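You operate a simulated robot arm through the tools that you are given. There is no shell and no other tool. Be economical: measure what you need, move in short steps, check, and stop when the job is done.

You run a simulated robot arm. Do the job below in one go: nothing can be reset, and whatever is moved stays where it is left.

JOB
Change the press block for the one marked FORM E, clamp it and set the stop to its number.
Fine: the old block goes on the steel plate before the bridge; slide the bed in last; the press's blue lever stays at HOLD.

The check looks at the end state, three seconds after you hand in, the way a careful person would. Anything else that was tipped, shoved, dropped, spilled or broken makes it a failure.

ROBOT AND FRAMES
A 7-joint arm with a two-finger parallel gripper, fixed in place. Base frame: the origin is at the foot of the arm, x ahead of it, y to its left, z up. Readings come in mm, degrees, newtons and seconds.
With the tool pointing down near the work surface it reaches from about 340 to 780 mm from the base axis. Its first joint turns from -166.0 to 166.0 degrees. Payload 3.91 kg.
Tool frame: the origin (TCP) lies between the finger pads and is the grasp point; the fingertips stand 30 mm ahead of it; z points along the fingers, y is the line along which they close. Largest opening 110 mm; finger width 20, thickness 10; the body of the gripper, 48 by 112 mm, starts 55 mm behind the TCP.
Orientation is that of the tool frame in the base frame, as a unit quaternion [x, y, z, w]. With the fingers straight down and closing along the base's y, the tool's x points along the base's -x, its y along +y and its z along -z.

CONTROLS
- The arm moves only by the tool drive_tool. Its argument "moves" is one flat list of numbers, 7 for each row, row after row: the turn, a rotation vector about the tool's x, y, z in degrees, then the shift along the tool's x, y, z in m, then the gripper command, from -1 (fully open) to 1 (shut), values between in proportion. In form: [wx, wy, wz, dx, dy, dz, fingers, wx, wy, wz, dx, dy, dz, fingers, ...]. A call has 1 to 10 rows; each row shifts and turns the commanded pose from where the row before left it, along the tool's axes as they then stand. A row lasts 0.2 s, in which the tool goes at most 50 mm and 8.6 degrees; a call with a longer step from one row to the next is refused whole, and so is a gripper value outside its range. A pose out of reach is approached as far as the arm can. The call stops where the force on the tool passes 60 N (or 10 N more than at its start, if that is more) or the arm is blocked; 0.2 s more then pass. Each finger travels about 153 mm/s and halts on what it meets, pressing with about 26 N; the grip force reading is that of the motor and also rises with nothing between the fingers. The clock runs only during rows and for 0.2 s after the last one: add rows that do not move to give the fingers time. The reply holds the time, the measured pose of the TCP, the force on the tool along the base axes, the opening and the grip force, in the units named above and with some noise, with the torque about the TCP (base axes, N m) and any sound that the robot's microphone picked up.
- Cameras (640 x 400 px; columns grow to the right, rows downward): "scene" is fixed at [48.7, -649.5, 1586.4]; the picture's right is [0.79, -0.62, 0.00], its down [-0.52, -0.66, -0.54] and it looks along [0.33, 0.42, -0.84] (base axes); focal length 309 px, centre (320, 200). "wrist" rides on the gripper at [77, 7, -115] in the tool frame; the picture's right is [-0.09, 1.00, 0.00], its down [-0.80, -0.07, -0.59] and it looks along [-0.59, -0.05, 0.80] (tool axes); focal length 270 px, centre (320, 200). There is no depth. A picture from a camera that has moved, and an enlarged one, comes with that camera's place and axes in the base frame and with its lens.
- grab_frame(camera): a new picture of that camera. It takes no simulated time.
- move_column(by): slides the trunk up (or, below 0, down) by that many mm; the arm rides with it, the base frame stays. It gives what a move gives, with no picture.
- zoom(camera, box): a new picture of the part [left, top, right, bottom] of that camera's present view, enlarged. It takes no simulated time.
- hand_in(): hands the job in; it is judged then, once.

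Go step by step. Nothing tells you positions but the pictures and the camera data: compare them with the known pose of the tool, close in by small moves and look again before you grip or let go. The budget is 120 turns and 76 pictures, counting those below and the enlarged ones. Unless the task says otherwise, let go and move clear before handing in, and close with one line.

The tools are called after "Request:" by a JSON object that holds its "op" and its "data". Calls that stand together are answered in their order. drive_tool: Moves the arm, as the interface text tells. Its arguments: {"type":"object","properties":{"moves":{"type":"array","items":{"type":"number"}}},"required":["moves"]} The other tools are called the same way: move_column (by) slides the trunk up or down; grab_frame (camera) takes a picture; zoom (camera, box) takes an enlarged picture of a part of a camera's view; hand_in () hands the job in.

At the start:

```text
clock: 0.0
eef_pos: [252.2, -302.9, 1253.0]
orientation: [0.0, 1.0, -0.001, 0.001]
ft_force: [0.2, -0.2, -0.4]
torque: [0.02, -0.01, 0.02]
opening: 110.1
gripper_force: 0.0
trunk travel left (down, up): [-575.0, 35.0]
```

scene: 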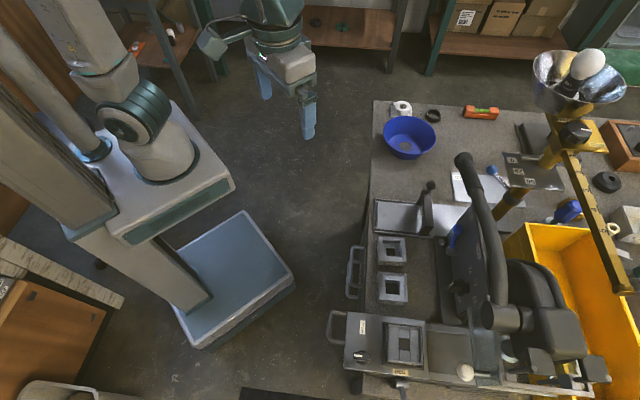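
wrist: 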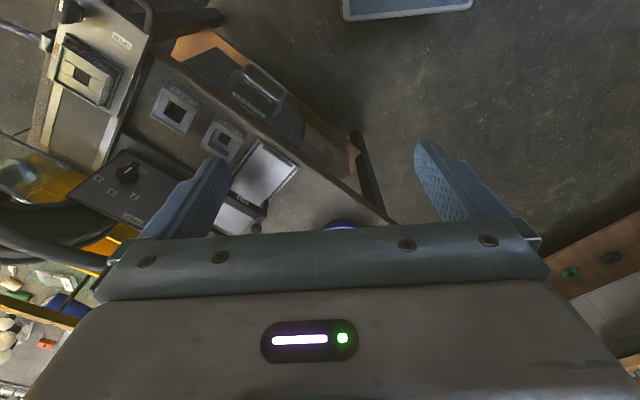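

I see a bench with a press on the right, blocks in front of it, and a steel plate. I'll look closer at the press and the blocks first.

Request:
{"op": "zoom", "data": {"camera": "scene", "box": [320, 290, 480, 390]}}

Request:
{"op": "zoom", "data": {"camera": "scene", "box": [340, 170, 500, 310]}}

Request:
{"op": "zoom", "data": {"camera": "scene", "box": [440, 290, 640, 400]}}

Request:
{"op": "zoom", "data": {"camera": "wrist", "box": [0, 0, 320, 200]}}

```text
4.00 times, centred on (400, 340) of scene
camera zoom: at [48.7, -649.5, 1586.4], right [0.79, -0.62, 0.0], down [-0.52, -0.66, -0.54], along [0.33, 0.42, -0.84], focal length 1237 px, centre (0, -360)
```

zoom: 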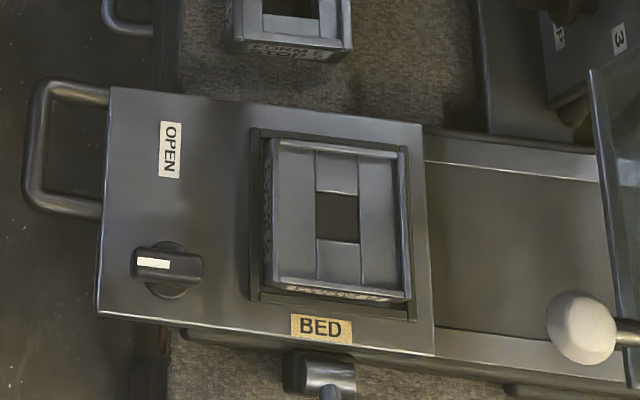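

```text
2.86 times, centred on (420, 240) of scene
camera zoom: at [48.7, -649.5, 1586.4], right [0.79, -0.62, 0.0], down [-0.52, -0.66, -0.54], along [0.33, 0.42, -0.84], focal length 884 px, centre (34, 86)
```

zoom: 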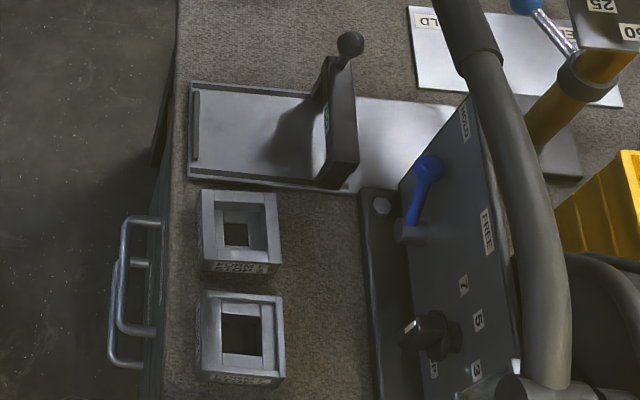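

```text
3.20 times, centred on (540, 345) of scene
camera zoom: at [48.7, -649.5, 1586.4], right [0.79, -0.62, 0.0], down [-0.52, -0.66, -0.54], along [0.33, 0.42, -0.84], focal length 990 px, centre (-384, -264)
```

zoom: 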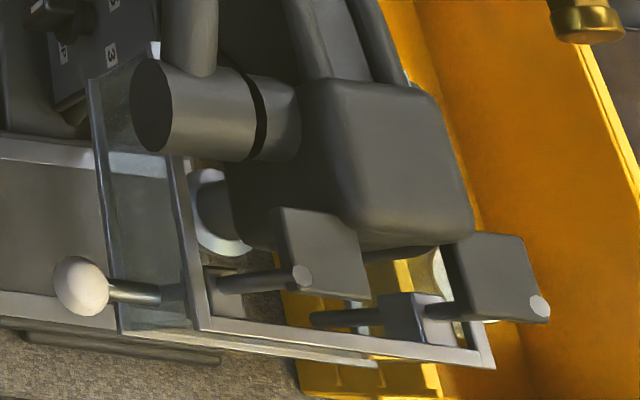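

```text
2.00 times, centred on (160, 100) of wrist
camera zoom: at [174.9, -296.4, 1366.2], right [0.09, 1.0, 0.0], down [0.8, -0.07, 0.59], along [0.59, -0.05, -0.8], focal length 541 px, centre (640, 400)
```

zoom: 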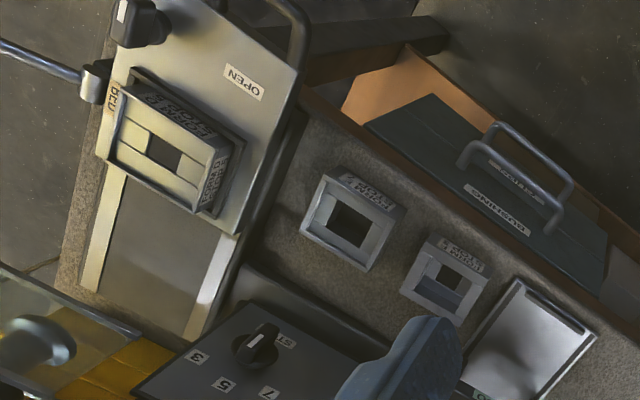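

The bed is already out, carrying a block. Two spare blocks lie to its left, then the steel plate with a bridge. I need to read the labels next.

Request:
{"op": "zoom", "data": {"camera": "scene", "box": [375, 255, 415, 310]}}

Request:
{"op": "zoom", "data": {"camera": "wrist", "box": [150, 70, 250, 170]}}

Request:
{"op": "zoom", "data": {"camera": "wrist", "box": [45, 0, 145, 110]}}

Request:
{"op": "zoom", "data": {"camera": "scene", "box": [435, 190, 525, 310]}}

```text
7.27 times, centred on (395, 282) of scene
camera zoom: at [48.7, -649.5, 1586.4], right [0.79, -0.62, 0.0], down [-0.52, -0.66, -0.54], along [0.33, 0.42, -0.84], focal length 2250 px, centre (-226, -400)
```

zoom: 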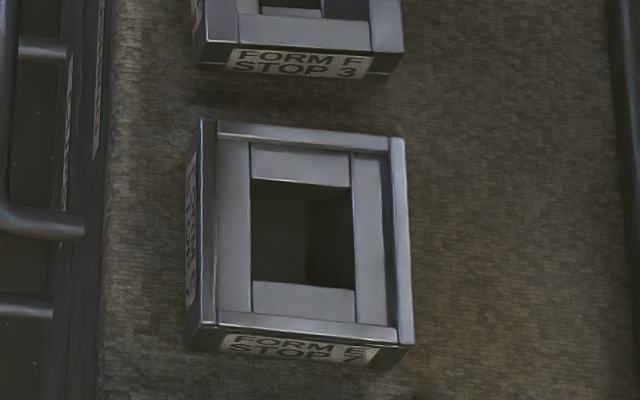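

```text
4.00 times, centred on (200, 120) of wrist
camera zoom: at [174.9, -296.4, 1366.2], right [0.09, 1.0, 0.0], down [0.8, -0.07, 0.59], along [0.59, -0.05, -0.8], focal length 1081 px, centre (800, 520)
```

zoom: 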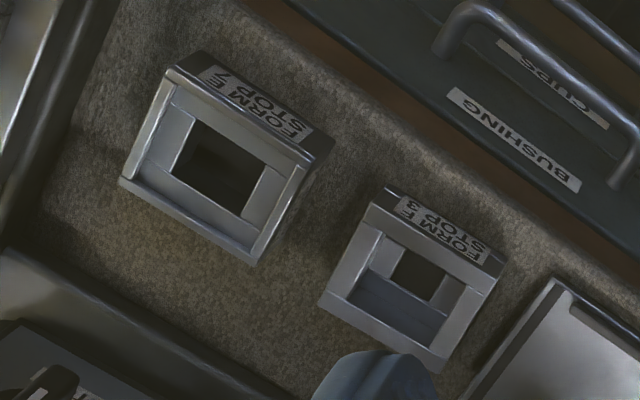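

```text
3.64 times, centred on (95, 55) of wrist
camera zoom: at [174.9, -296.4, 1366.2], right [0.09, 1.0, 0.0], down [0.8, -0.07, 0.59], along [0.59, -0.05, -0.8], focal length 983 px, centre (1138, 727)
```

zoom: 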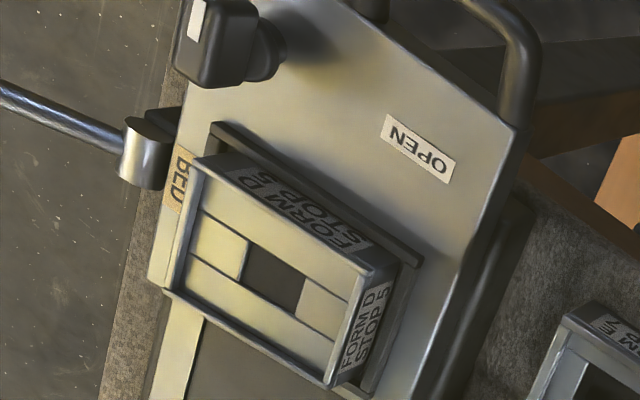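

```text
3.33 times, centred on (480, 250) of scene
camera zoom: at [48.7, -649.5, 1586.4], right [0.79, -0.62, 0.0], down [-0.52, -0.66, -0.54], along [0.33, 0.42, -0.84], focal length 1031 px, centre (-213, 33)
```

zoom: 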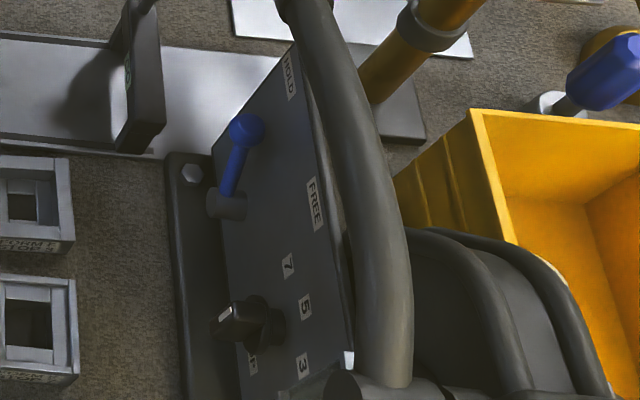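

Labels read so far: old block on the bed is FORM D (stop 5), then FORM E (stop 7) and FORM F (stop 3). I'll turn the tool in line with the bench and move in for a closer look.

Request:
{"op": "drive_tool", "data": {"moves": [0, 0, 7.6, 0, 0, 0, -1, 0, 0, 7.6, 0, 0, 0, -1, 0, 0, 7.6, 0, 0, 0, -1, 0, 0, 7.6, 0, 0, 0, -1, 0, 0, 7.6, 0, 0, 0, -1, 0, 0, 0, -0.0093, -0.0366, 0.02, -1, 0, 0, 0, -0.0093, -0.0366, 0.02, -1, 0, 0, 0, -0.0093, -0.0366, 0.02, -1, 0, 0, 0, -0.0093, -0.0366, 0.02, -1, 0, 0, 0, -0.0093, -0.0366, 0.02, -1]}}

Request:
{"op": "grab_frame", "data": {"camera": "wrist"}}

Request:
{"op": "grab_frame", "data": {"camera": "scene"}}

```text
clock: 2.2
eef_pos: [176.4, -475.4, 1150.1]
orientation: [0.325, 0.946, 0.0, 0.0]
ft_force: [0.2, -0.6, 0.1]
torque: [0.02, 0.0, 0.02]
opening: 110.0
gripper_force: 0.1
trunk travel left (down, up): [-575.0, 35.0]
```

```text
65 pictures are left
camera wrist: at [118.8, -424.2, 1264.1], right [0.68, 0.73, 0.0], down [0.59, -0.55, 0.59], along [0.43, -0.41, -0.8], focal length 270 px, centre (320, 200)
```

wrist: 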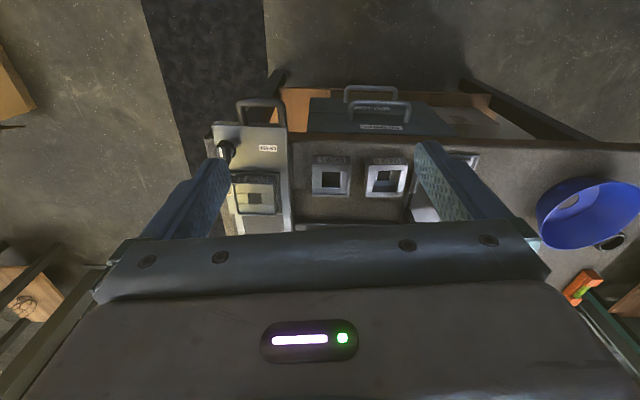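

```text
64 pictures are left
```

scene: 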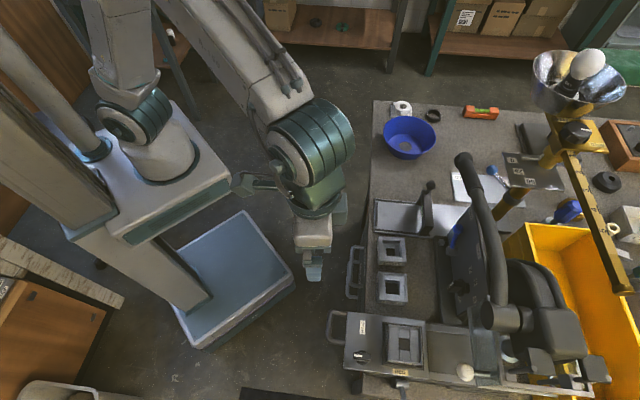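

The arm is clear of the bench and the wrist camera now sees the bed, both spare blocks and the drawers. I'll zoom on the details.

Request:
{"op": "zoom", "data": {"camera": "wrist", "box": [200, 110, 300, 240]}}

Request:
{"op": "zoom", "data": {"camera": "scene", "box": [340, 340, 440, 400]}}

Request:
{"op": "zoom", "data": {"camera": "scene", "box": [370, 170, 470, 240]}}

```text
3.08 times, centred on (250, 175) of wrist
camera zoom: at [118.8, -424.2, 1264.1], right [0.68, 0.73, 0.0], down [0.59, -0.55, 0.59], along [0.43, -0.41, -0.8], focal length 832 px, centre (535, 277)
```

zoom: 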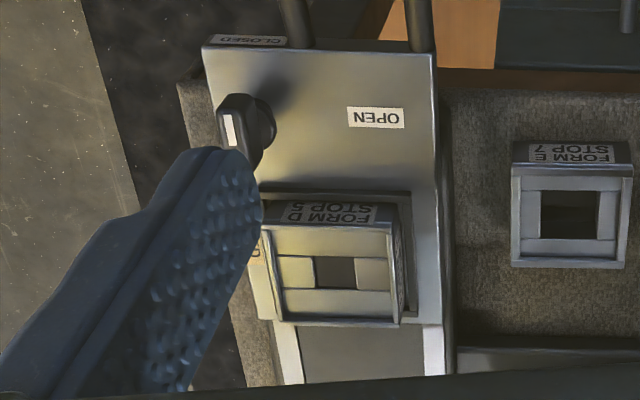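

```text
6.40 times, centred on (390, 370) of scene
camera zoom: at [48.7, -649.5, 1586.4], right [0.79, -0.62, 0.0], down [-0.52, -0.66, -0.54], along [0.33, 0.42, -0.84], focal length 1980 px, centre (-128, -888)
```

zoom: 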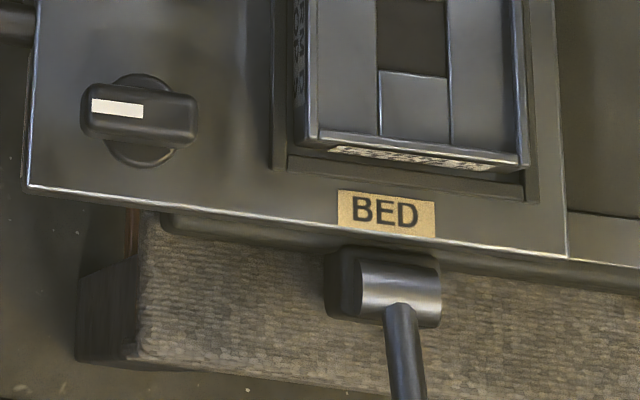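

```text
5.71 times, centred on (420, 205) of scene
camera zoom: at [48.7, -649.5, 1586.4], right [0.79, -0.62, 0.0], down [-0.52, -0.66, -0.54], along [0.33, 0.42, -0.84], focal length 1768 px, centre (-251, 171)
```

zoom: 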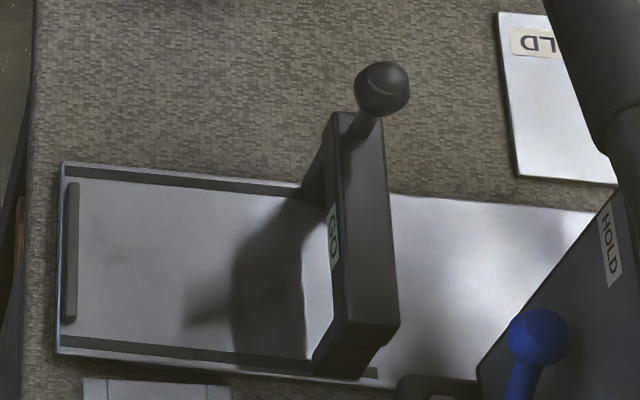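

The clamp knob points at CLOSED with OPEN 90° away toward +v. I need to look at the stop dial and at the rod beside the bed.

Request:
{"op": "zoom", "data": {"camera": "scene", "box": [440, 255, 500, 310]}}

Request:
{"op": "drive_tool", "data": {"moves": [0, 0, 0, 0.005, -0.035, 0, -1, 0, 0, 0, 0.005, -0.035, 0, -1, 0, 0, 0, 0.005, -0.035, 0, -1, 0, 0, 0, 0.005, -0.035, 0, -1, 0, 0, 0, 0.005, -0.035, 0, -1]}}

Request:
{"op": "grab_frame", "data": {"camera": "wrist"}}

```text
7.27 times, centred on (470, 282) of scene
camera zoom: at [48.7, -649.5, 1586.4], right [0.79, -0.62, 0.0], down [-0.52, -0.66, -0.54], along [0.33, 0.42, -0.84], focal length 2250 px, centre (-771, -400)
```

zoom: 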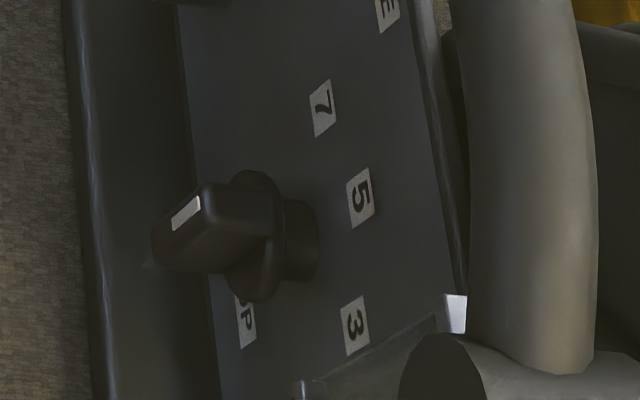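

```text
clock: 3.4
eef_pos: [48.3, -599.2, 1154.7]
orientation: [0.327, 0.945, 0.002, 0.0]
ft_force: [-1.2, 0.2, -0.6]
torque: [-0.01, 0.01, 0.01]
opening: 110.0
gripper_force: 0.0
trunk travel left (down, up): [-575.0, 35.0]
```

```text
59 pictures are left
camera wrist: at [-9.1, -547.8, 1268.3], right [0.68, 0.73, 0.0], down [0.59, -0.55, 0.59], along [0.43, -0.41, -0.8], focal length 270 px, centre (320, 200)
```

wrist: 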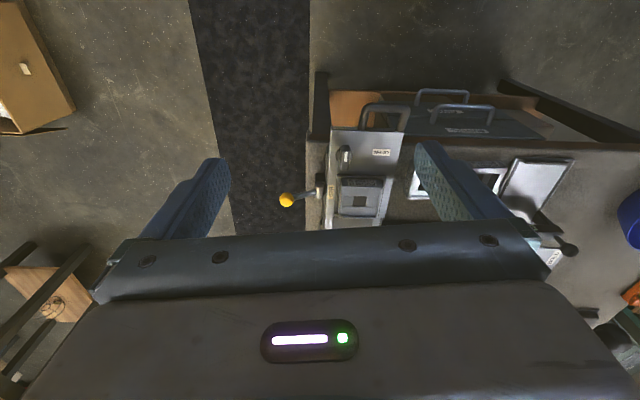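

The stop dial is on the press's front face, with its axis roughly along +u, and the bed has a yellow-ball lever at its side. I'll zoom on that lever.

Request:
{"op": "zoom", "data": {"camera": "wrist", "box": [270, 120, 420, 230]}}

```text
3.64 times, centred on (345, 175) of wrist
camera zoom: at [-9.1, -547.8, 1268.3], right [0.68, 0.73, 0.0], down [0.59, -0.55, 0.59], along [0.43, -0.41, -0.8], focal length 983 px, centre (229, 291)
```

zoom: 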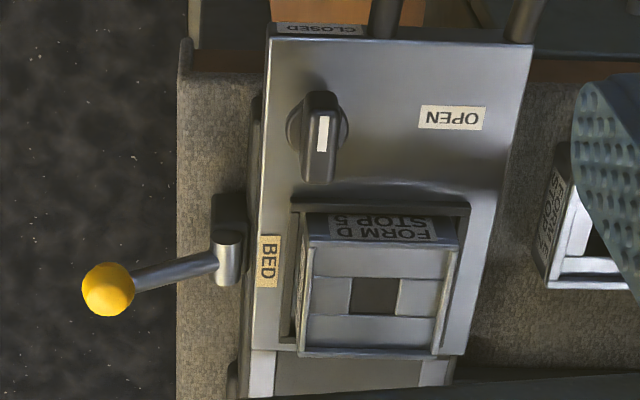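

I'll swing round to look at the side of the bed base and the yellow-ball lever.

Request:
{"op": "drive_tool", "data": {"moves": [0, 0, -8.5, 0, 0, 0, -1, 0, 0, -8.5, 0, 0, 0, -1, 0, 0, -8.5, 0, 0, 0, -1, 0, 0, -8.5, 0, 0, 0, -1, 0, 0, -8.5, 0, 0, 0, -1, 0, 0, -8.5, 0, 0, 0, -1, 0, 0, -8.5, 0, 0, 0, -1]}}

Request:
{"op": "drive_tool", "data": {"moves": [0, 0, 0, 0.009, -0.0344, 0.024, -1, 0, 0, 0, 0.009, -0.0344, 0.024, -1, 0, 0, 0, 0.009, -0.0344, 0.024, -1, 0, 0, 0, 0.009, -0.0344, 0.024, -1, 0, 0, 0, 0.009, -0.0344, 0.024, -1]}}

Request:
{"op": "grab_frame", "data": {"camera": "wrist"}}

```text
clock: 5.0
eef_pos: [48.5, -599.2, 1151.7]
orientation: [-0.187, 0.982, -0.001, 0.0]
ft_force: [0.1, -0.6, 0.0]
torque: [-0.01, -0.01, 0.04]
opening: 109.9
gripper_force: 0.1
trunk travel left (down, up): [-575.0, 35.0]
```

```text
clock: 6.2
eef_pos: [69.0, -727.2, 1039.9]
orientation: [-0.186, 0.982, 0.002, 0.001]
ft_force: [1.0, -0.8, -1.4]
torque: [0.03, -0.03, 0.0]
opening: 110.2
gripper_force: 0.1
out of reach, approached as far as the arm can: row 4, 5
trunk travel left (down, up): [-575.0, 35.0]
```

```text
57 pictures are left
camera wrist: at [-6.7, -749.2, 1153.1], right [-0.28, 0.96, 0.0], down [0.77, 0.23, 0.6], along [0.57, 0.17, -0.8], focal length 270 px, centre (320, 200)
```

wrist: 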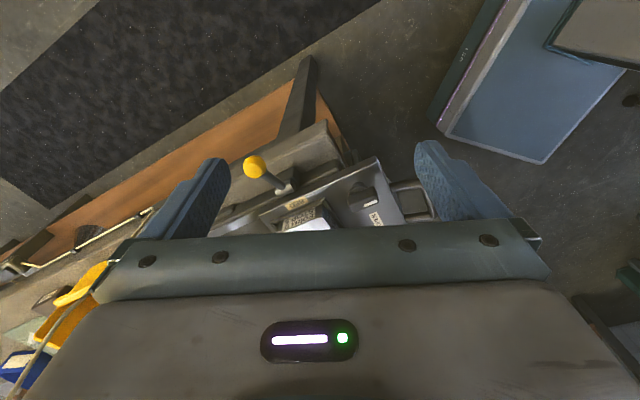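

The lever is in view now, so I'll zoom on it.

Request:
{"op": "zoom", "data": {"camera": "wrist", "box": [220, 130, 440, 240]}}

Request:
{"op": "zoom", "data": {"camera": "wrist", "box": [235, 145, 315, 215]}}

```text
2.91 times, centred on (330, 185) of wrist
camera zoom: at [-6.7, -749.2, 1153.1], right [-0.28, 0.96, 0.0], down [0.77, 0.23, 0.6], along [0.57, 0.17, -0.8], focal length 786 px, centre (291, 244)
```

zoom: 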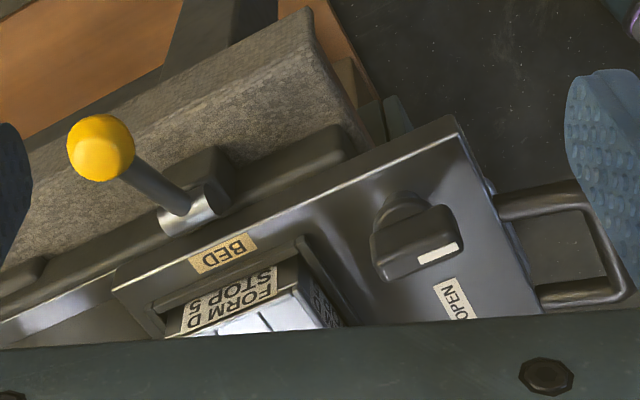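

```text
5.71 times, centred on (275, 180) of wrist
camera zoom: at [-6.7, -749.2, 1153.1], right [-0.28, 0.96, 0.0], down [0.77, 0.23, 0.6], along [0.57, 0.17, -0.8], focal length 1544 px, centre (577, 314)
```

zoom: 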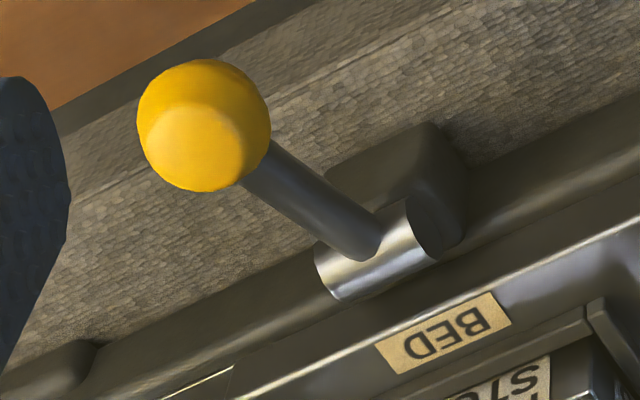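

The lever hub sits at about (188,-737,873), with its ball out and up; I'll leave it alone for now. I'll turn the tool to the bed's heading (about -44°) and move back over the bed.

Request:
{"op": "drive_tool", "data": {"moves": [0, 0, 8.2, 0, 0, -0.005, -1, 0, 0, 8.2, 0, 0, -0.005, -1, 0, 0, 8.2, 0, 0, 0, -1, 0, 0, 8.2, 0, 0, 0, -1, 0, 0, 8.2, 0, 0, 0, -1, 0, 0, 8.2, 0, 0, 0, -1, 0, 0, 8.2, 0, 0, 0, -1, 0, 0, 8.2, 0, 0, 0, -1]}}

```text
clock: 8.0
eef_pos: [68.2, -723.5, 1049.8]
orientation: [0.377, 0.926, 0.0, 0.001]
ft_force: [0.7, -0.1, 0.4]
torque: [-0.02, -0.03, -0.02]
opening: 109.7
gripper_force: 0.0
trunk travel left (down, up): [-575.0, 35.0]
```

Request:
{"op": "drive_tool", "data": {"moves": [0, 0, 0, -0.001, 0.037, 0.005, -1, 0, 0, 0, -0.001, 0.037, 0.005, -1, 0, 0, 0, -0.001, 0.037, 0.005, -1, 0, 0, 0, -0.001, 0.037, 0.005, -1]}}

Request:
{"op": "grab_frame", "data": {"camera": "wrist"}}

```text
clock: 9.0
eef_pos: [186.6, -710.5, 1046.3]
orientation: [0.375, 0.927, 0.0, 0.0]
ft_force: [1.2, -0.4, -0.8]
torque: [0.0, 0.01, 0.04]
opening: 110.0
gripper_force: 0.1
out of reach, approached as far as the arm can: row 1, 2, 3, 4
trunk travel left (down, up): [-575.0, 35.0]
```

```text
54 pictures are left
camera wrist: at [136.1, -652.5, 1159.7], right [0.76, 0.65, 0.0], down [0.53, -0.61, 0.59], along [0.39, -0.45, -0.8], focal length 270 px, centre (320, 200)
```

wrist: 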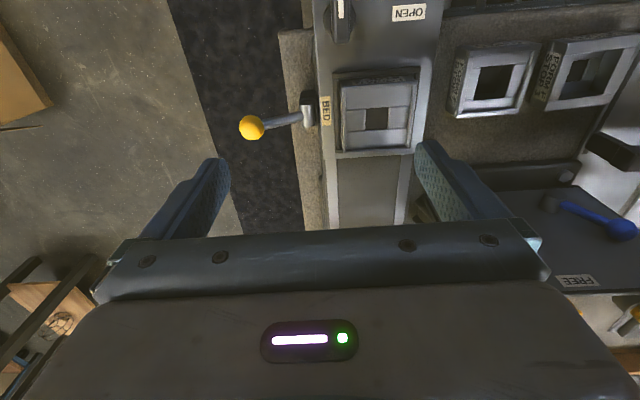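

Request:
{"op": "drive_tool", "data": {"moves": [0, 0, 0, 0.03, 0, 0, -1, 0, 0, 0, 0, 0, 0, -1]}}

Request:
{"op": "grab_frame", "data": {"camera": "wrist"}}

```text
clock: 9.6
eef_pos: [165.9, -711.8, 1050.5]
orientation: [0.375, 0.927, 0.001, 0.0]
ft_force: [0.1, 0.2, -1.0]
torque: [0.03, 0.01, 0.03]
opening: 110.0
gripper_force: 0.1
out of reach, approached as far as the arm can: row 1
trunk travel left (down, up): [-575.0, 35.0]
```

```text
53 pictures are left
camera wrist: at [115.5, -655.0, 1164.0], right [0.76, 0.65, 0.0], down [0.53, -0.61, 0.59], along [0.39, -0.45, -0.81], focal length 270 px, centre (320, 200)
```

wrist: 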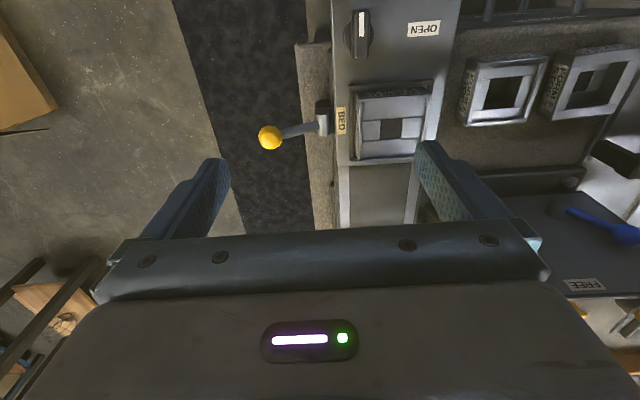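

Now I'll zoom to get accurate positions for the knob, the bed pocket and the blocks.

Request:
{"op": "zoom", "data": {"camera": "wrist", "box": [330, 0, 450, 170]}}

Request:
{"op": "zoom", "data": {"camera": "wrist", "box": [440, 30, 640, 155]}}

Request:
{"op": "zoom", "data": {"camera": "scene", "box": [340, 300, 440, 400]}}

```text
2.35 times, centred on (390, 85) of wrist
camera zoom: at [115.5, -655.0, 1164.0], right [0.76, 0.65, 0.0], down [0.53, -0.61, 0.59], along [0.39, -0.45, -0.81], focal length 636 px, centre (155, 471)
```

zoom: 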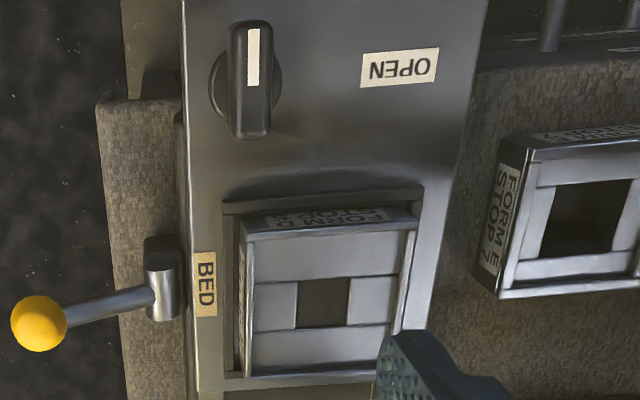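

```text
3.20 times, centred on (540, 92) of wrist
camera zoom: at [115.5, -655.0, 1164.0], right [0.76, 0.65, 0.0], down [0.53, -0.61, 0.59], along [0.39, -0.45, -0.81], focal length 865 px, centre (-384, 544)
```

zoom: 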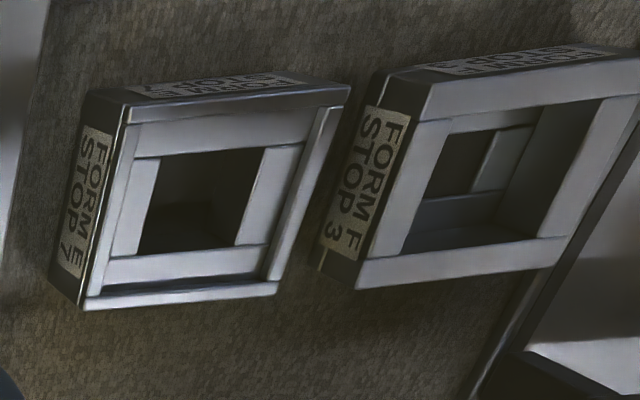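

```text
4.00 times, centred on (390, 350) of scene
camera zoom: at [48.7, -649.5, 1586.4], right [0.79, -0.62, 0.0], down [-0.52, -0.66, -0.54], along [0.33, 0.42, -0.84], focal length 1237 px, centre (40, -400)
```

zoom: 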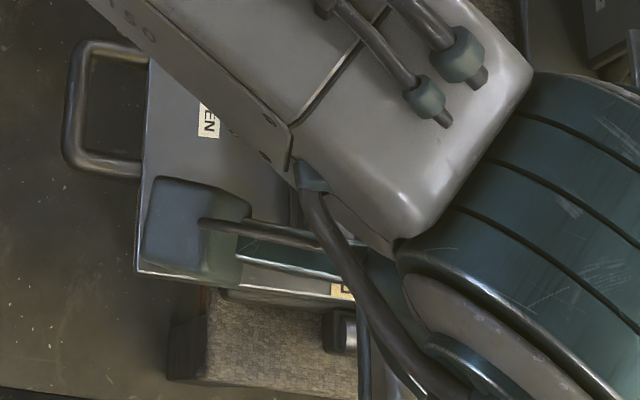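

The knob sits at about (155,-648), with its bar running along the bed. I'll move above it and compare.

Request:
{"op": "drive_tool", "data": {"moves": [0, 0, 0, 0.026, 0.019, 0.01, -1, 0, 0, 0, 0.026, 0.019, 0.01, -1, 0, 0, 0, 0, 0, 0, -1]}}

Request:
{"op": "grab_frame", "data": {"camera": "wrist"}}

```text
clock: 10.4
eef_pos: [167.2, -712.9, 1046.7]
orientation: [0.376, 0.927, 0.0, 0.0]
ft_force: [0.2, 0.5, -0.7]
torque: [0.03, -0.02, 0.01]
opening: 109.9
gripper_force: 0.0
out of reach, approached as far as the arm can: row 1, 2
trunk travel left (down, up): [-575.0, 35.0]
```

```text
49 pictures are left
camera wrist: at [115.6, -656.0, 1158.8], right [0.76, 0.65, 0.0], down [0.53, -0.61, 0.59], along [0.39, -0.45, -0.8], focal length 270 px, centre (320, 200)
```

wrist: 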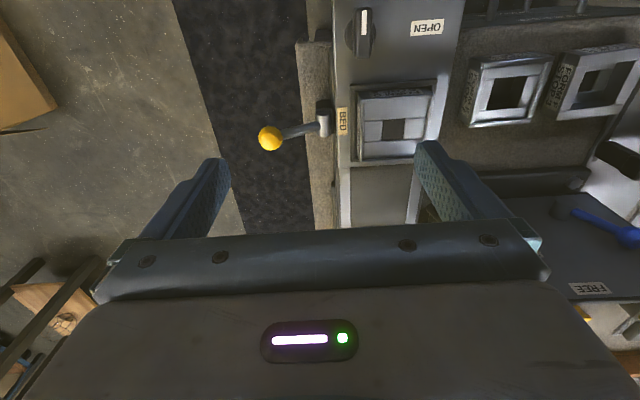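

The arm seems stuck at full stretch. I'll try backing it inward and up.

Request:
{"op": "drive_tool", "data": {"moves": [0, 0, 0, 0.02, -0.01, -0.03, -1, 0, 0, 0, 0.02, -0.01, -0.03, -1, 0, 0, 0, 0.02, 0, -0.03, -1, 0, 0, 0, 0, 0, 0, -1]}}

```text
clock: 11.4
eef_pos: [110.4, -697.3, 1139.8]
orientation: [0.375, 0.927, 0.002, 0.0]
ft_force: [-0.2, 0.4, -0.2]
torque: [0.01, 0.01, 0.02]
opening: 110.1
gripper_force: 0.0
out of reach, approached as far as the arm can: row 3
trunk travel left (down, up): [-575.0, 35.0]
```

Request:
{"op": "drive_tool", "data": {"moves": [0, 0, 0, 0.02, 0.02, -0.01, -1, 0, 0, 0, 0.02, 0.02, -0.01, -1, 0, 0, 0, 0.02, 0.02, 0, -1, 0, 0, 0, 0, 0, 0, -1]}}

Request:
{"op": "grab_frame", "data": {"camera": "scene"}}

```text
clock: 12.4
eef_pos: [114.7, -681.1, 1183.0]
orientation: [0.375, 0.927, 0.001, -0.001]
ft_force: [-1.1, 0.1, -0.2]
torque: [-0.01, 0.0, 0.01]
opening: 110.1
gripper_force: 0.0
out of reach, approached as far as the arm can: row 1, 2, 3
trunk travel left (down, up): [-575.0, 35.0]
```

```text
48 pictures are left
```

scene: 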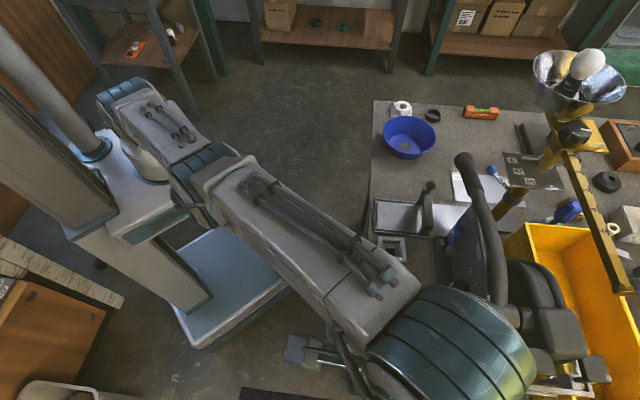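

The arm is fully straight and won't fold inward with this twist. I'll undo the last rotation and then retract.

Request:
{"op": "drive_tool", "data": {"moves": [0, 0, -8.5, 0, 0, 0, -1, 0, 0, -8.5, 0, 0, 0, -1, 0, 0, -8.5, 0, 0, 0, -1, 0, 0, -8.5, 0, 0, 0, -1, 0, 0, -8.5, 0, 0, 0, -1, 0, 0, -8.5, 0, 0, 0, -1, 0, 0, -8.5, 0, 0, 0, -1]}}

Request:
{"op": "drive_tool", "data": {"moves": [0, 0, 0, 0, 0.03, 0, -1, 0, 0, 0, 0, 0.03, 0, -1, 0, 0, 0, 0, 0.03, 0, -1, 0, 0, 0, 0, 0, 0, -1]}}

```text
clock: 14.0
eef_pos: [114.3, -681.3, 1182.7]
orientation: [-0.135, 0.991, 0.001, 0.0]
ft_force: [-0.3, -0.6, 0.3]
torque: [0.0, 0.0, 0.0]
opening: 109.7
gripper_force: 0.0
trunk travel left (down, up): [-575.0, 35.0]
```

```text
clock: 15.0
eef_pos: [96.6, -671.2, 1213.3]
orientation: [-0.135, 0.991, 0.001, 0.0]
ft_force: [0.8, 0.4, 0.6]
torque: [-0.01, 0.02, 0.0]
opening: 109.9
gripper_force: 0.1
out of reach, approached as far as the arm can: row 1, 2, 3
trunk travel left (down, up): [-575.0, 35.0]
```

The arm is on a singular (straight) sphere about (0,0,905). I'll pull straight inward along the arm by a longer run to break out of it.

Request:
{"op": "drive_tool", "data": {"moves": [0, 0, 0, -0.0046, 0.0365, 0.0165, -1, 0, 0, 0, -0.0046, 0.0365, 0.0165, -1, 0, 0, 0, -0.0046, 0.0365, 0.0165, -1, 0, 0, 0, -0.0046, 0.0365, 0.0165, -1, 0, 0, 0, -0.0046, 0.0365, 0.0165, -1, 0, 0, 0, 0, 0, 0, -1]}}

```text
clock: 16.4
eef_pos: [92.3, -670.9, 1211.5]
orientation: [-0.134, 0.991, 0.001, 0.0]
ft_force: [0.2, 0.4, 0.2]
torque: [-0.01, -0.03, -0.04]
opening: 110.0
gripper_force: 0.0
out of reach, approached as far as the arm can: row 1, 2, 3, 4, 5
trunk travel left (down, up): [-575.0, 35.0]
```

Commanding a tangential (downward) motion should force the elbow to bend. I'll try that from here, in free space.

Request:
{"op": "drive_tool", "data": {"moves": [0, 0, 0, 0, 0.0, 0.03, -1, 0, 0, 0, 0, 0.0, 0.03, -1, 0, 0, 0, 0, 0.0, 0.03, -1, 0, 0, 0, 0, 0, 0, -1]}}

```text
clock: 17.4
eef_pos: [94.2, -700.3, 1131.9]
orientation: [-0.133, 0.991, 0.001, 0.0]
ft_force: [0.3, -0.2, -0.2]
torque: [0.01, -0.01, -0.04]
opening: 110.1
gripper_force: 0.1
out of reach, approached as far as the arm can: row 1, 2, 3
trunk travel left (down, up): [-575.0, 35.0]
```

Request:
{"op": "drive_tool", "data": {"moves": [0, 0, 0, 0.0243, 0.0073, 0, -1, 0, 0, 0, 0.0243, 0.0073, 0, -1, 0, 0, 0, 0.0243, 0.0073, 0, -1, 0, 0, 0, 0.0243, 0.0073, 0, -1, 0, 0, 0, 0.0243, 0.0073, 0, -1, 0, 0, 0, 0, 0, 0, -1]}}

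```text
clock: 18.8
eef_pos: [-31.3, -695.0, 1132.2]
orientation: [-0.134, 0.991, 0.0, 0.0]
ft_force: [0.1, 0.1, 0.2]
torque: [0.01, 0.04, 0.02]
opening: 110.0
gripper_force: 0.1
out of reach, approached as far as the arm can: row 3, 5
trunk travel left (down, up): [-575.0, 35.0]
```

That worked: the elbow has begun to bend. I'll keep pulling inward gently.

Request:
{"op": "drive_tool", "data": {"moves": [0, 0, 0, 0.01, 0.01, 0, -1, 0, 0, 0, 0.005, 0.015, 0, -1, 0, 0, 0, 0.005, 0.02, 0, -1, 0, 0, 0, 0.005, 0.02, 0, -1, 0, 0, 0, 0, 0.02, 0, -1, 0, 0, 0, 0, 0, 0, -1]}}

```text
clock: 20.2
eef_pos: [-79.6, -619.1, 1133.1]
orientation: [-0.134, 0.991, 0.0, 0.0]
ft_force: [-0.9, 0.4, 0.5]
torque: [0.0, -0.01, -0.01]
opening: 110.1
gripper_force: 0.1
trunk travel left (down, up): [-575.0, 35.0]
```

Request:
{"op": "drive_tool", "data": {"moves": [0, 0, 0, -0.035, -0.0046, 0, -1, 0, 0, 0, -0.035, -0.0046, 0, -1, 0, 0, 0, -0.035, -0.0046, 0, -1, 0, 0, 0, -0.035, -0.0046, 0, -1, 0, 0, 0, -0.035, -0.0046, 0, -1, 0, 0, 0, -0.035, -0.0046, 0, -1]}}

Request:
{"op": "drive_tool", "data": {"moves": [0, 0, 8.5, 0, 0, 0.005, -1, 0, 0, 8.5, 0, 0, 0.005, -1, 0, 0, 8.5, 0, 0, 0.005, -1, 0, 0, 8.5, 0, 0, 0.005, -1, 0, 0, 8.5, 0, 0, 0.005, -1, 0, 0, 8.5, 0, 0, 0.005, -1, 0, 0, 8.5, 0, 0, 0.005, -1]}}

```text
clock: 21.6
eef_pos: [133.9, -591.4, 1134.0]
orientation: [-0.134, 0.991, 0.001, 0.0]
ft_force: [-0.7, -0.4, -0.3]
torque: [-0.01, 0.02, -0.02]
opening: 110.1
gripper_force: 0.1
trunk travel left (down, up): [-575.0, 35.0]
```

```text
clock: 23.2
eef_pos: [130.0, -590.7, 1098.0]
orientation: [0.377, 0.926, 0.0, 0.0]
ft_force: [0.7, -0.1, -0.2]
torque: [0.03, -0.02, -0.02]
opening: 110.0
gripper_force: 0.0
trunk travel left (down, up): [-575.0, 35.0]
```

Next I'll descend over the knob to about z 990 and look.

Request:
{"op": "drive_tool", "data": {"moves": [0, 0, 0, -0.0144, -0.0058, 0.027, -1, 0, 0, 0, -0.0144, -0.0058, 0.027, -1, 0, 0, 0, -0.0144, -0.0058, 0.027, -1, 0, 0, 0, -0.0144, -0.0058, 0.027, -1, 0, 0, 0, 0, 0, 0, -1]}}

Request:
{"op": "grab_frame", "data": {"camera": "wrist"}}

Request:
{"op": "zoom", "data": {"camera": "wrist", "box": [230, 60, 430, 225]}}

```text
clock: 24.4
eef_pos: [156.6, -646.3, 991.0]
orientation: [0.375, 0.927, 0.0, 0.0]
ft_force: [-0.3, -0.7, 0.6]
torque: [0.02, 0.06, -0.02]
opening: 109.9
gripper_force: 0.1
trunk travel left (down, up): [-575.0, 35.0]
```

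```text
47 pictures are left
camera wrist: at [106.6, -589.2, 1104.1], right [0.76, 0.65, 0.0], down [0.53, -0.61, 0.59], along [0.39, -0.45, -0.8], focal length 270 px, centre (320, 200)
```

wrist: 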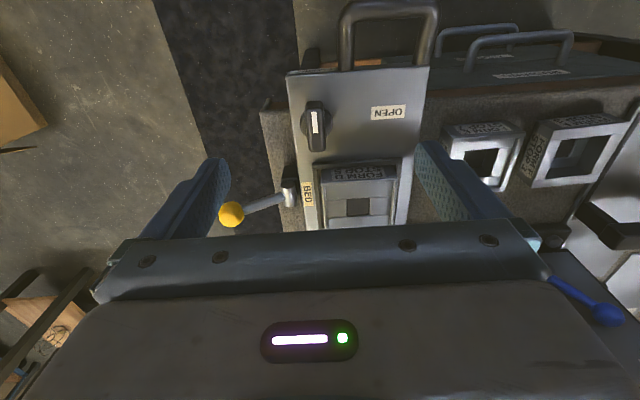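

```text
2.42 times, centred on (330, 142) of wrist
camera zoom: at [106.6, -589.2, 1104.1], right [0.76, 0.65, 0.0], down [0.53, -0.61, 0.59], along [0.39, -0.45, -0.8], focal length 655 px, centre (296, 339)
```

zoom: 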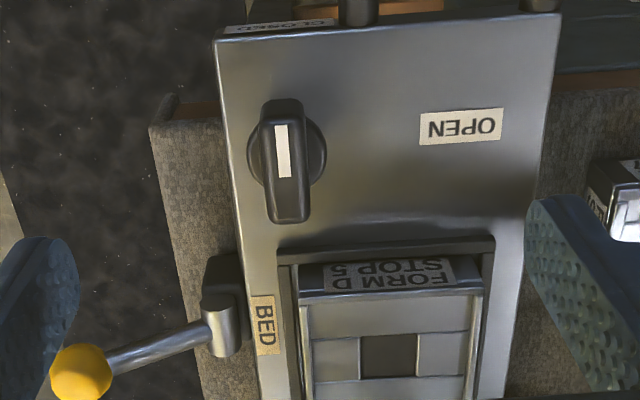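

The knob top is at z≈914 and the bed top at z≈875, and the TCP is nearly over the knob axis. I'll go down and grip the bar.

Request:
{"op": "drive_tool", "data": {"moves": [0, 0, 0, 0, -0.0014, 0.022, 0.2, 0, 0, 0, 0, -0.0014, 0.022, 0.2, 0, 0, 0, 0, 0, 0.011, 0.2, 0, 0, 0, 0, 0, 0.01, 0.2]}}

Request:
{"op": "zoom", "data": {"camera": "wrist", "box": [220, 90, 420, 215]}}

```text
clock: 25.4
eef_pos: [155.1, -650.5, 924.0]
orientation: [0.375, 0.927, 0.0, 0.0]
ft_force: [-0.5, -0.5, 0.6]
torque: [-0.01, 0.0, -0.02]
opening: 43.9
gripper_force: 0.0
trunk travel left (down, up): [-575.0, 35.0]
```

```text
3.20 times, centred on (320, 152) of wrist
camera zoom: at [103.7, -591.9, 1037.3], right [0.76, 0.65, 0.0], down [0.53, -0.61, 0.59], along [0.39, -0.45, -0.8], focal length 865 px, centre (320, 352)
```

zoom: 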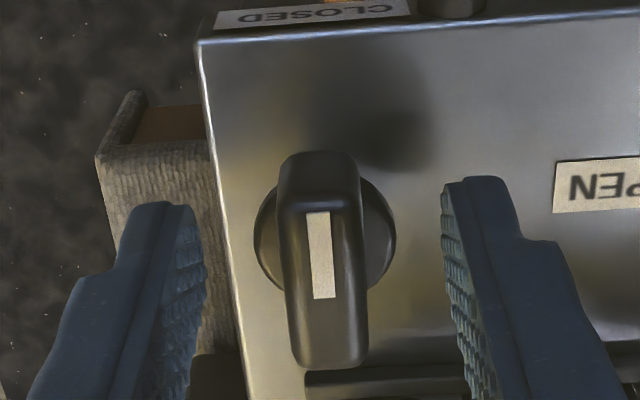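

The fingers straddle the bar, so I'll close.

Request:
{"op": "drive_tool", "data": {"moves": [0, 0, 0, 0, 0, 0, 1, 0, 0, 0, 0, 0, 0, 1, 0, 0, 0, 0, 0, 0, 1]}}

```text
clock: 26.2
eef_pos: [154.7, -649.0, 924.7]
orientation: [0.375, 0.927, 0.001, -0.001]
ft_force: [0.8, 3.5, -2.1]
torque: [0.01, -0.03, -0.02]
opening: 26.6
gripper_force: 45.7
trunk travel left (down, up): [-575.0, 35.0]
```

The opening of 26.6 mm means I've got the round base, not the bar. I'll open, rise 9 mm and grip again.

Request:
{"op": "drive_tool", "data": {"moves": [0, 0, 0, 0, 0, 0, 0.2, 0, 0, 0, 0, 0, -0.009, 0.2, 0, 0, 0, 0, 0, 0, 0.2, 0, 0, 0, 0, 0, 0, 1, 0, 0, 0, 0, 0, 0, 1, 0, 0, 0, 0, 0, 0, 1]}}

```text
clock: 27.6
eef_pos: [155.2, -649.3, 933.4]
orientation: [0.375, 0.927, -0.001, 0.001]
ft_force: [2.0, 2.7, 0.2]
torque: [0.16, -0.05, -0.54]
opening: 13.9
gripper_force: 44.6
trunk travel left (down, up): [-575.0, 35.0]
```

The bar is gripped (13.9 mm). Now I'll turn it clockwise from above toward OPEN, starting with a small step.

Request:
{"op": "drive_tool", "data": {"moves": [0, 0, 7, 0, 0, 0, 1, 0, 0, 7, 0, 0, 0, 1, 0, 0, 7, 0, 0, 0, 1]}}

Request:
{"op": "zoom", "data": {"camera": "wrist", "box": [220, 90, 420, 215]}}

```text
clock: 28.4
eef_pos: [156.6, -649.5, 932.7]
orientation: [0.538, 0.843, 0.0, 0.0]
ft_force: [5.2, 2.7, -1.5]
torque: [-0.27, -0.24, 0.01]
opening: 13.8
gripper_force: 45.0
trunk travel left (down, up): [-575.0, 35.0]
```

```text
3.20 times, centred on (320, 152) of wrist
camera zoom: at [129.5, -577.2, 1046.4], right [0.94, 0.34, 0.0], down [0.27, -0.76, 0.59], along [0.2, -0.56, -0.8], focal length 865 px, centre (320, 352)
```

zoom: 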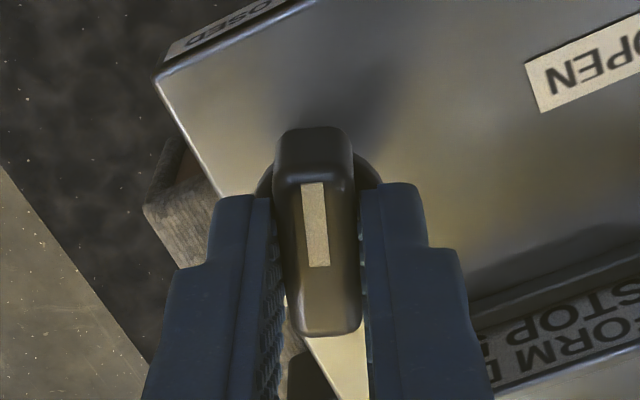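

It turns easily. I'll go on for the remaining 69°.

Request:
{"op": "drive_tool", "data": {"moves": [0, 0, 7.7, 0, 0, 0, 1, 0, 0, 7.7, 0, 0, 0, 1, 0, 0, 7.7, 0, 0, 0, 1, 0, 0, 7.7, 0, 0, 0, 1, 0, 0, 7.7, 0, 0, 0, 1, 0, 0, 7.7, 0, 0, 0, 1, 0, 0, 7.7, 0, 0, 0, 1, 0, 0, 7.7, 0, 0, 0, 1, 0, 0, 7.7, 0, 0, 0, 1, 0, 0, 0, 0, 0, 0, 1]}}

Request:
{"op": "grab_frame", "data": {"camera": "wrist"}}

```text
clock: 30.6
eef_pos: [157.5, -648.7, 933.2]
orientation: [0.922, 0.387, 0.001, 0.0]
ft_force: [21.0, 0.0, -5.5]
torque: [0.17, -0.67, -0.02]
opening: 13.6
gripper_force: 44.8
trunk travel left (down, up): [-575.0, 35.0]
```

```text
43 pictures are left
camera wrist: at [216.3, -600.2, 1046.6], right [0.65, -0.76, 0.0], down [-0.61, -0.52, 0.59], along [-0.45, -0.39, -0.8], focal length 270 px, centre (320, 200)
```

wrist: 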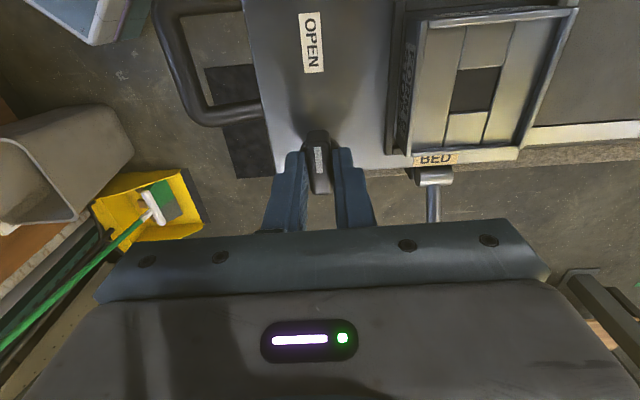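

The knob points at OPEN. I'll open a little, lift, then move over block D.

Request:
{"op": "drive_tool", "data": {"moves": [0, 0, 0, 0, 0, 0, 0.4, 0, 0, 0, 0, 0, 0, 0.4, 0, 0, 0, 0, 0, -0.035, 0.4, 0, 0, 0, 0, 0, -0.035, -1, 0, 0, 0, 0, 0, 0, -1]}}

```text
clock: 31.8
eef_pos: [153.4, -649.4, 1004.9]
orientation: [0.922, 0.387, -0.001, 0.0]
ft_force: [-0.4, -0.2, 0.0]
torque: [0.01, 0.03, 0.0]
opening: 110.0
gripper_force: 0.0
trunk travel left (down, up): [-575.0, 35.0]
```

Request:
{"op": "drive_tool", "data": {"moves": [0, 0, 0, 0.011, 0.028, 0.005, -1, 0, 0, 0, 0.011, 0.028, 0.005, -1, 0, 0, 0, 0.011, 0.028, 0.01, -1, 0, 0, 0, 0, 0, 0, -1]}}

Request:
{"op": "grab_frame", "data": {"camera": "wrist"}}

Request:
{"op": "zoom", "data": {"camera": "wrist", "box": [220, 40, 420, 225]}}

```text
clock: 32.8
eef_pos: [238.8, -684.3, 984.2]
orientation: [0.922, 0.386, 0.001, 0.0]
ft_force: [-0.7, -0.2, 0.7]
torque: [-0.01, 0.0, 0.01]
opening: 109.8
gripper_force: 0.1
trunk travel left (down, up): [-575.0, 35.0]
```

```text
42 pictures are left
camera wrist: at [296.1, -635.1, 1097.5], right [0.65, -0.76, 0.0], down [-0.61, -0.52, 0.59], along [-0.45, -0.39, -0.8], focal length 270 px, centre (320, 200)
```

wrist: 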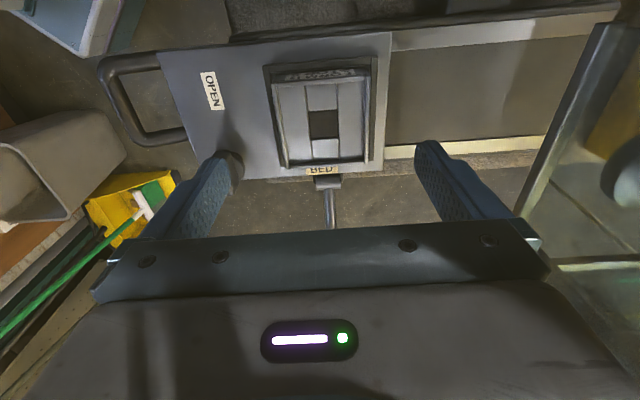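

```text
2.16 times, centred on (320, 132) of wrist
camera zoom: at [296.1, -635.1, 1097.5], right [0.65, -0.76, 0.0], down [-0.61, -0.52, 0.59], along [-0.45, -0.39, -0.8], focal length 584 px, centre (320, 346)
```

zoom: 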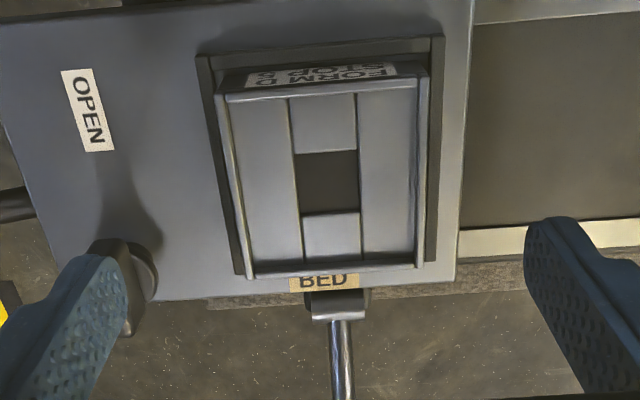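

D's top centre is at about u 651, v -326, z 902, and it's 65 mm square. I'll go down to just above the pocket frame with the fingers along the bed and check.

Request:
{"op": "drive_tool", "data": {"moves": [0, 0, 0, 0, 0.002, 0.02, -0.55, 0, 0, 0, 0, 0.002, 0.02, -0.55, 0, 0, 0, 0, 0, 0.015, -0.55, 0, 0, 0, 0, 0, 0.009, -0.55, 0, 0, 0, 0, 0, 0, -0.55]}}

Request:
{"op": "zoom", "data": {"camera": "wrist", "box": [200, 60, 440, 225]}}

```text
clock: 34.0
eef_pos: [239.0, -685.2, 917.8]
orientation: [0.922, 0.388, 0.0, -0.001]
ft_force: [-0.2, -0.1, 0.2]
torque: [0.01, 0.02, 0.03]
opening: 85.3
gripper_force: 0.1
trunk travel left (down, up): [-575.0, 35.0]
```

```text
2.42 times, centred on (320, 142) of wrist
camera zoom: at [297.9, -636.1, 1031.3], right [0.65, -0.76, 0.0], down [-0.61, -0.52, 0.59], along [-0.45, -0.39, -0.8], focal length 655 px, centre (320, 339)
```

zoom: 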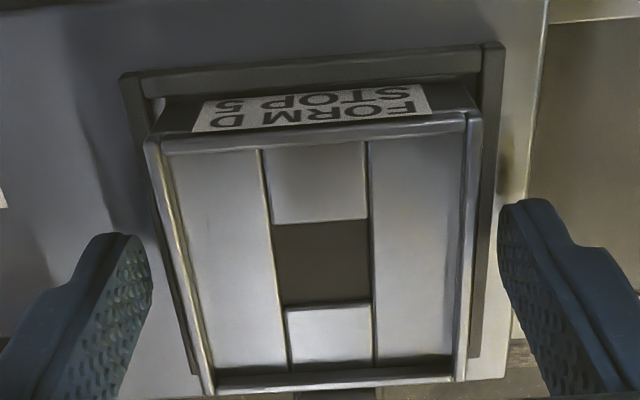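

The alignment is good. I'll drop 3 mm and close on the block.

Request:
{"op": "drive_tool", "data": {"moves": [0, 0, 0, 0, 0, 0.003, -0.55, 0, 0, 0, 0, 0, 0, 1, 0, 0, 0, 0, 0, 0, 1, 0, 0, 0, 0, 0, 0, 1]}}

```text
clock: 35.0
eef_pos: [239.9, -686.3, 915.6]
orientation: [0.922, 0.387, 0.0, 0.0]
ft_force: [1.6, -1.4, 4.4]
torque: [0.4, 0.21, -0.38]
opening: 83.4
gripper_force: 45.1
trunk travel left (down, up): [-575.0, 35.0]
```

The fingers met the frame, which is 83 mm wide, so it's higher than I thought. I'll open, rise 8 mm and try again.

Request:
{"op": "drive_tool", "data": {"moves": [0, 0, 0, 0, 0, 0, -0.65, 0, 0, 0, 0, 0, -0.008, -0.65, 0, 0, 0, 0, 0, 0, -0.65, 0, 0, 0, 0, 0, 0, 1, 0, 0, 0, 0, 0, 0, 1, 0, 0, 0, 0, 0, 0, 1]}}

Request:
{"op": "zoom", "data": {"camera": "wrist", "box": [200, 60, 440, 225]}}

```text
clock: 36.4
eef_pos: [241.2, -687.3, 922.5]
orientation: [0.922, 0.388, 0.0, 0.0]
ft_force: [-0.4, 1.1, -0.1]
torque: [0.12, 0.1, 0.01]
opening: 67.7
gripper_force: 26.0
trunk travel left (down, up): [-575.0, 35.0]
```

```text
2.42 times, centred on (320, 142) of wrist
camera zoom: at [298.9, -637.9, 1035.5], right [0.65, -0.76, 0.0], down [-0.61, -0.52, 0.59], along [-0.45, -0.39, -0.8], focal length 655 px, centre (320, 339)
```

zoom: 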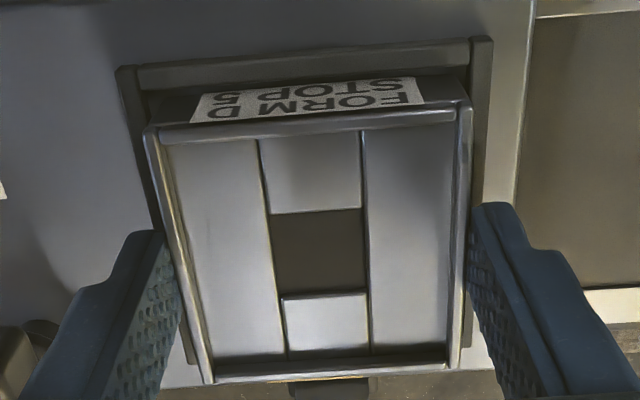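

The block is gripped (67.7 mm). I'll lift straight up slowly.

Request:
{"op": "drive_tool", "data": {"moves": [0, 0, 0, 0, 0, -0.008, 1, 0, 0, 0, 0, 0, -0.012, 1, 0, 0, 0, 0, 0, -0.015, 1, 0, 0, 0, 0, 0, -0.015, 1, 0, 0, 0, 0, 0, 0, 1]}}

Request:
{"op": "grab_frame", "data": {"camera": "wrist"}}

```text
clock: 37.6
eef_pos: [241.7, -687.7, 975.4]
orientation: [0.922, 0.388, 0.0, 0.0]
ft_force: [-0.6, 1.4, -4.5]
torque: [0.02, 0.01, 0.0]
opening: 68.0
gripper_force: 26.6
trunk travel left (down, up): [-575.0, 35.0]
```

```text
38 pictures are left
camera wrist: at [299.0, -638.8, 1088.6], right [0.65, -0.76, 0.0], down [-0.61, -0.52, 0.59], along [-0.45, -0.39, -0.8], focal length 270 px, centre (320, 200)
```

wrist: 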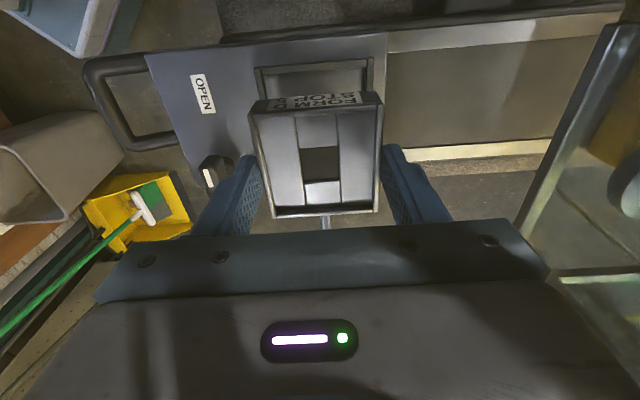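

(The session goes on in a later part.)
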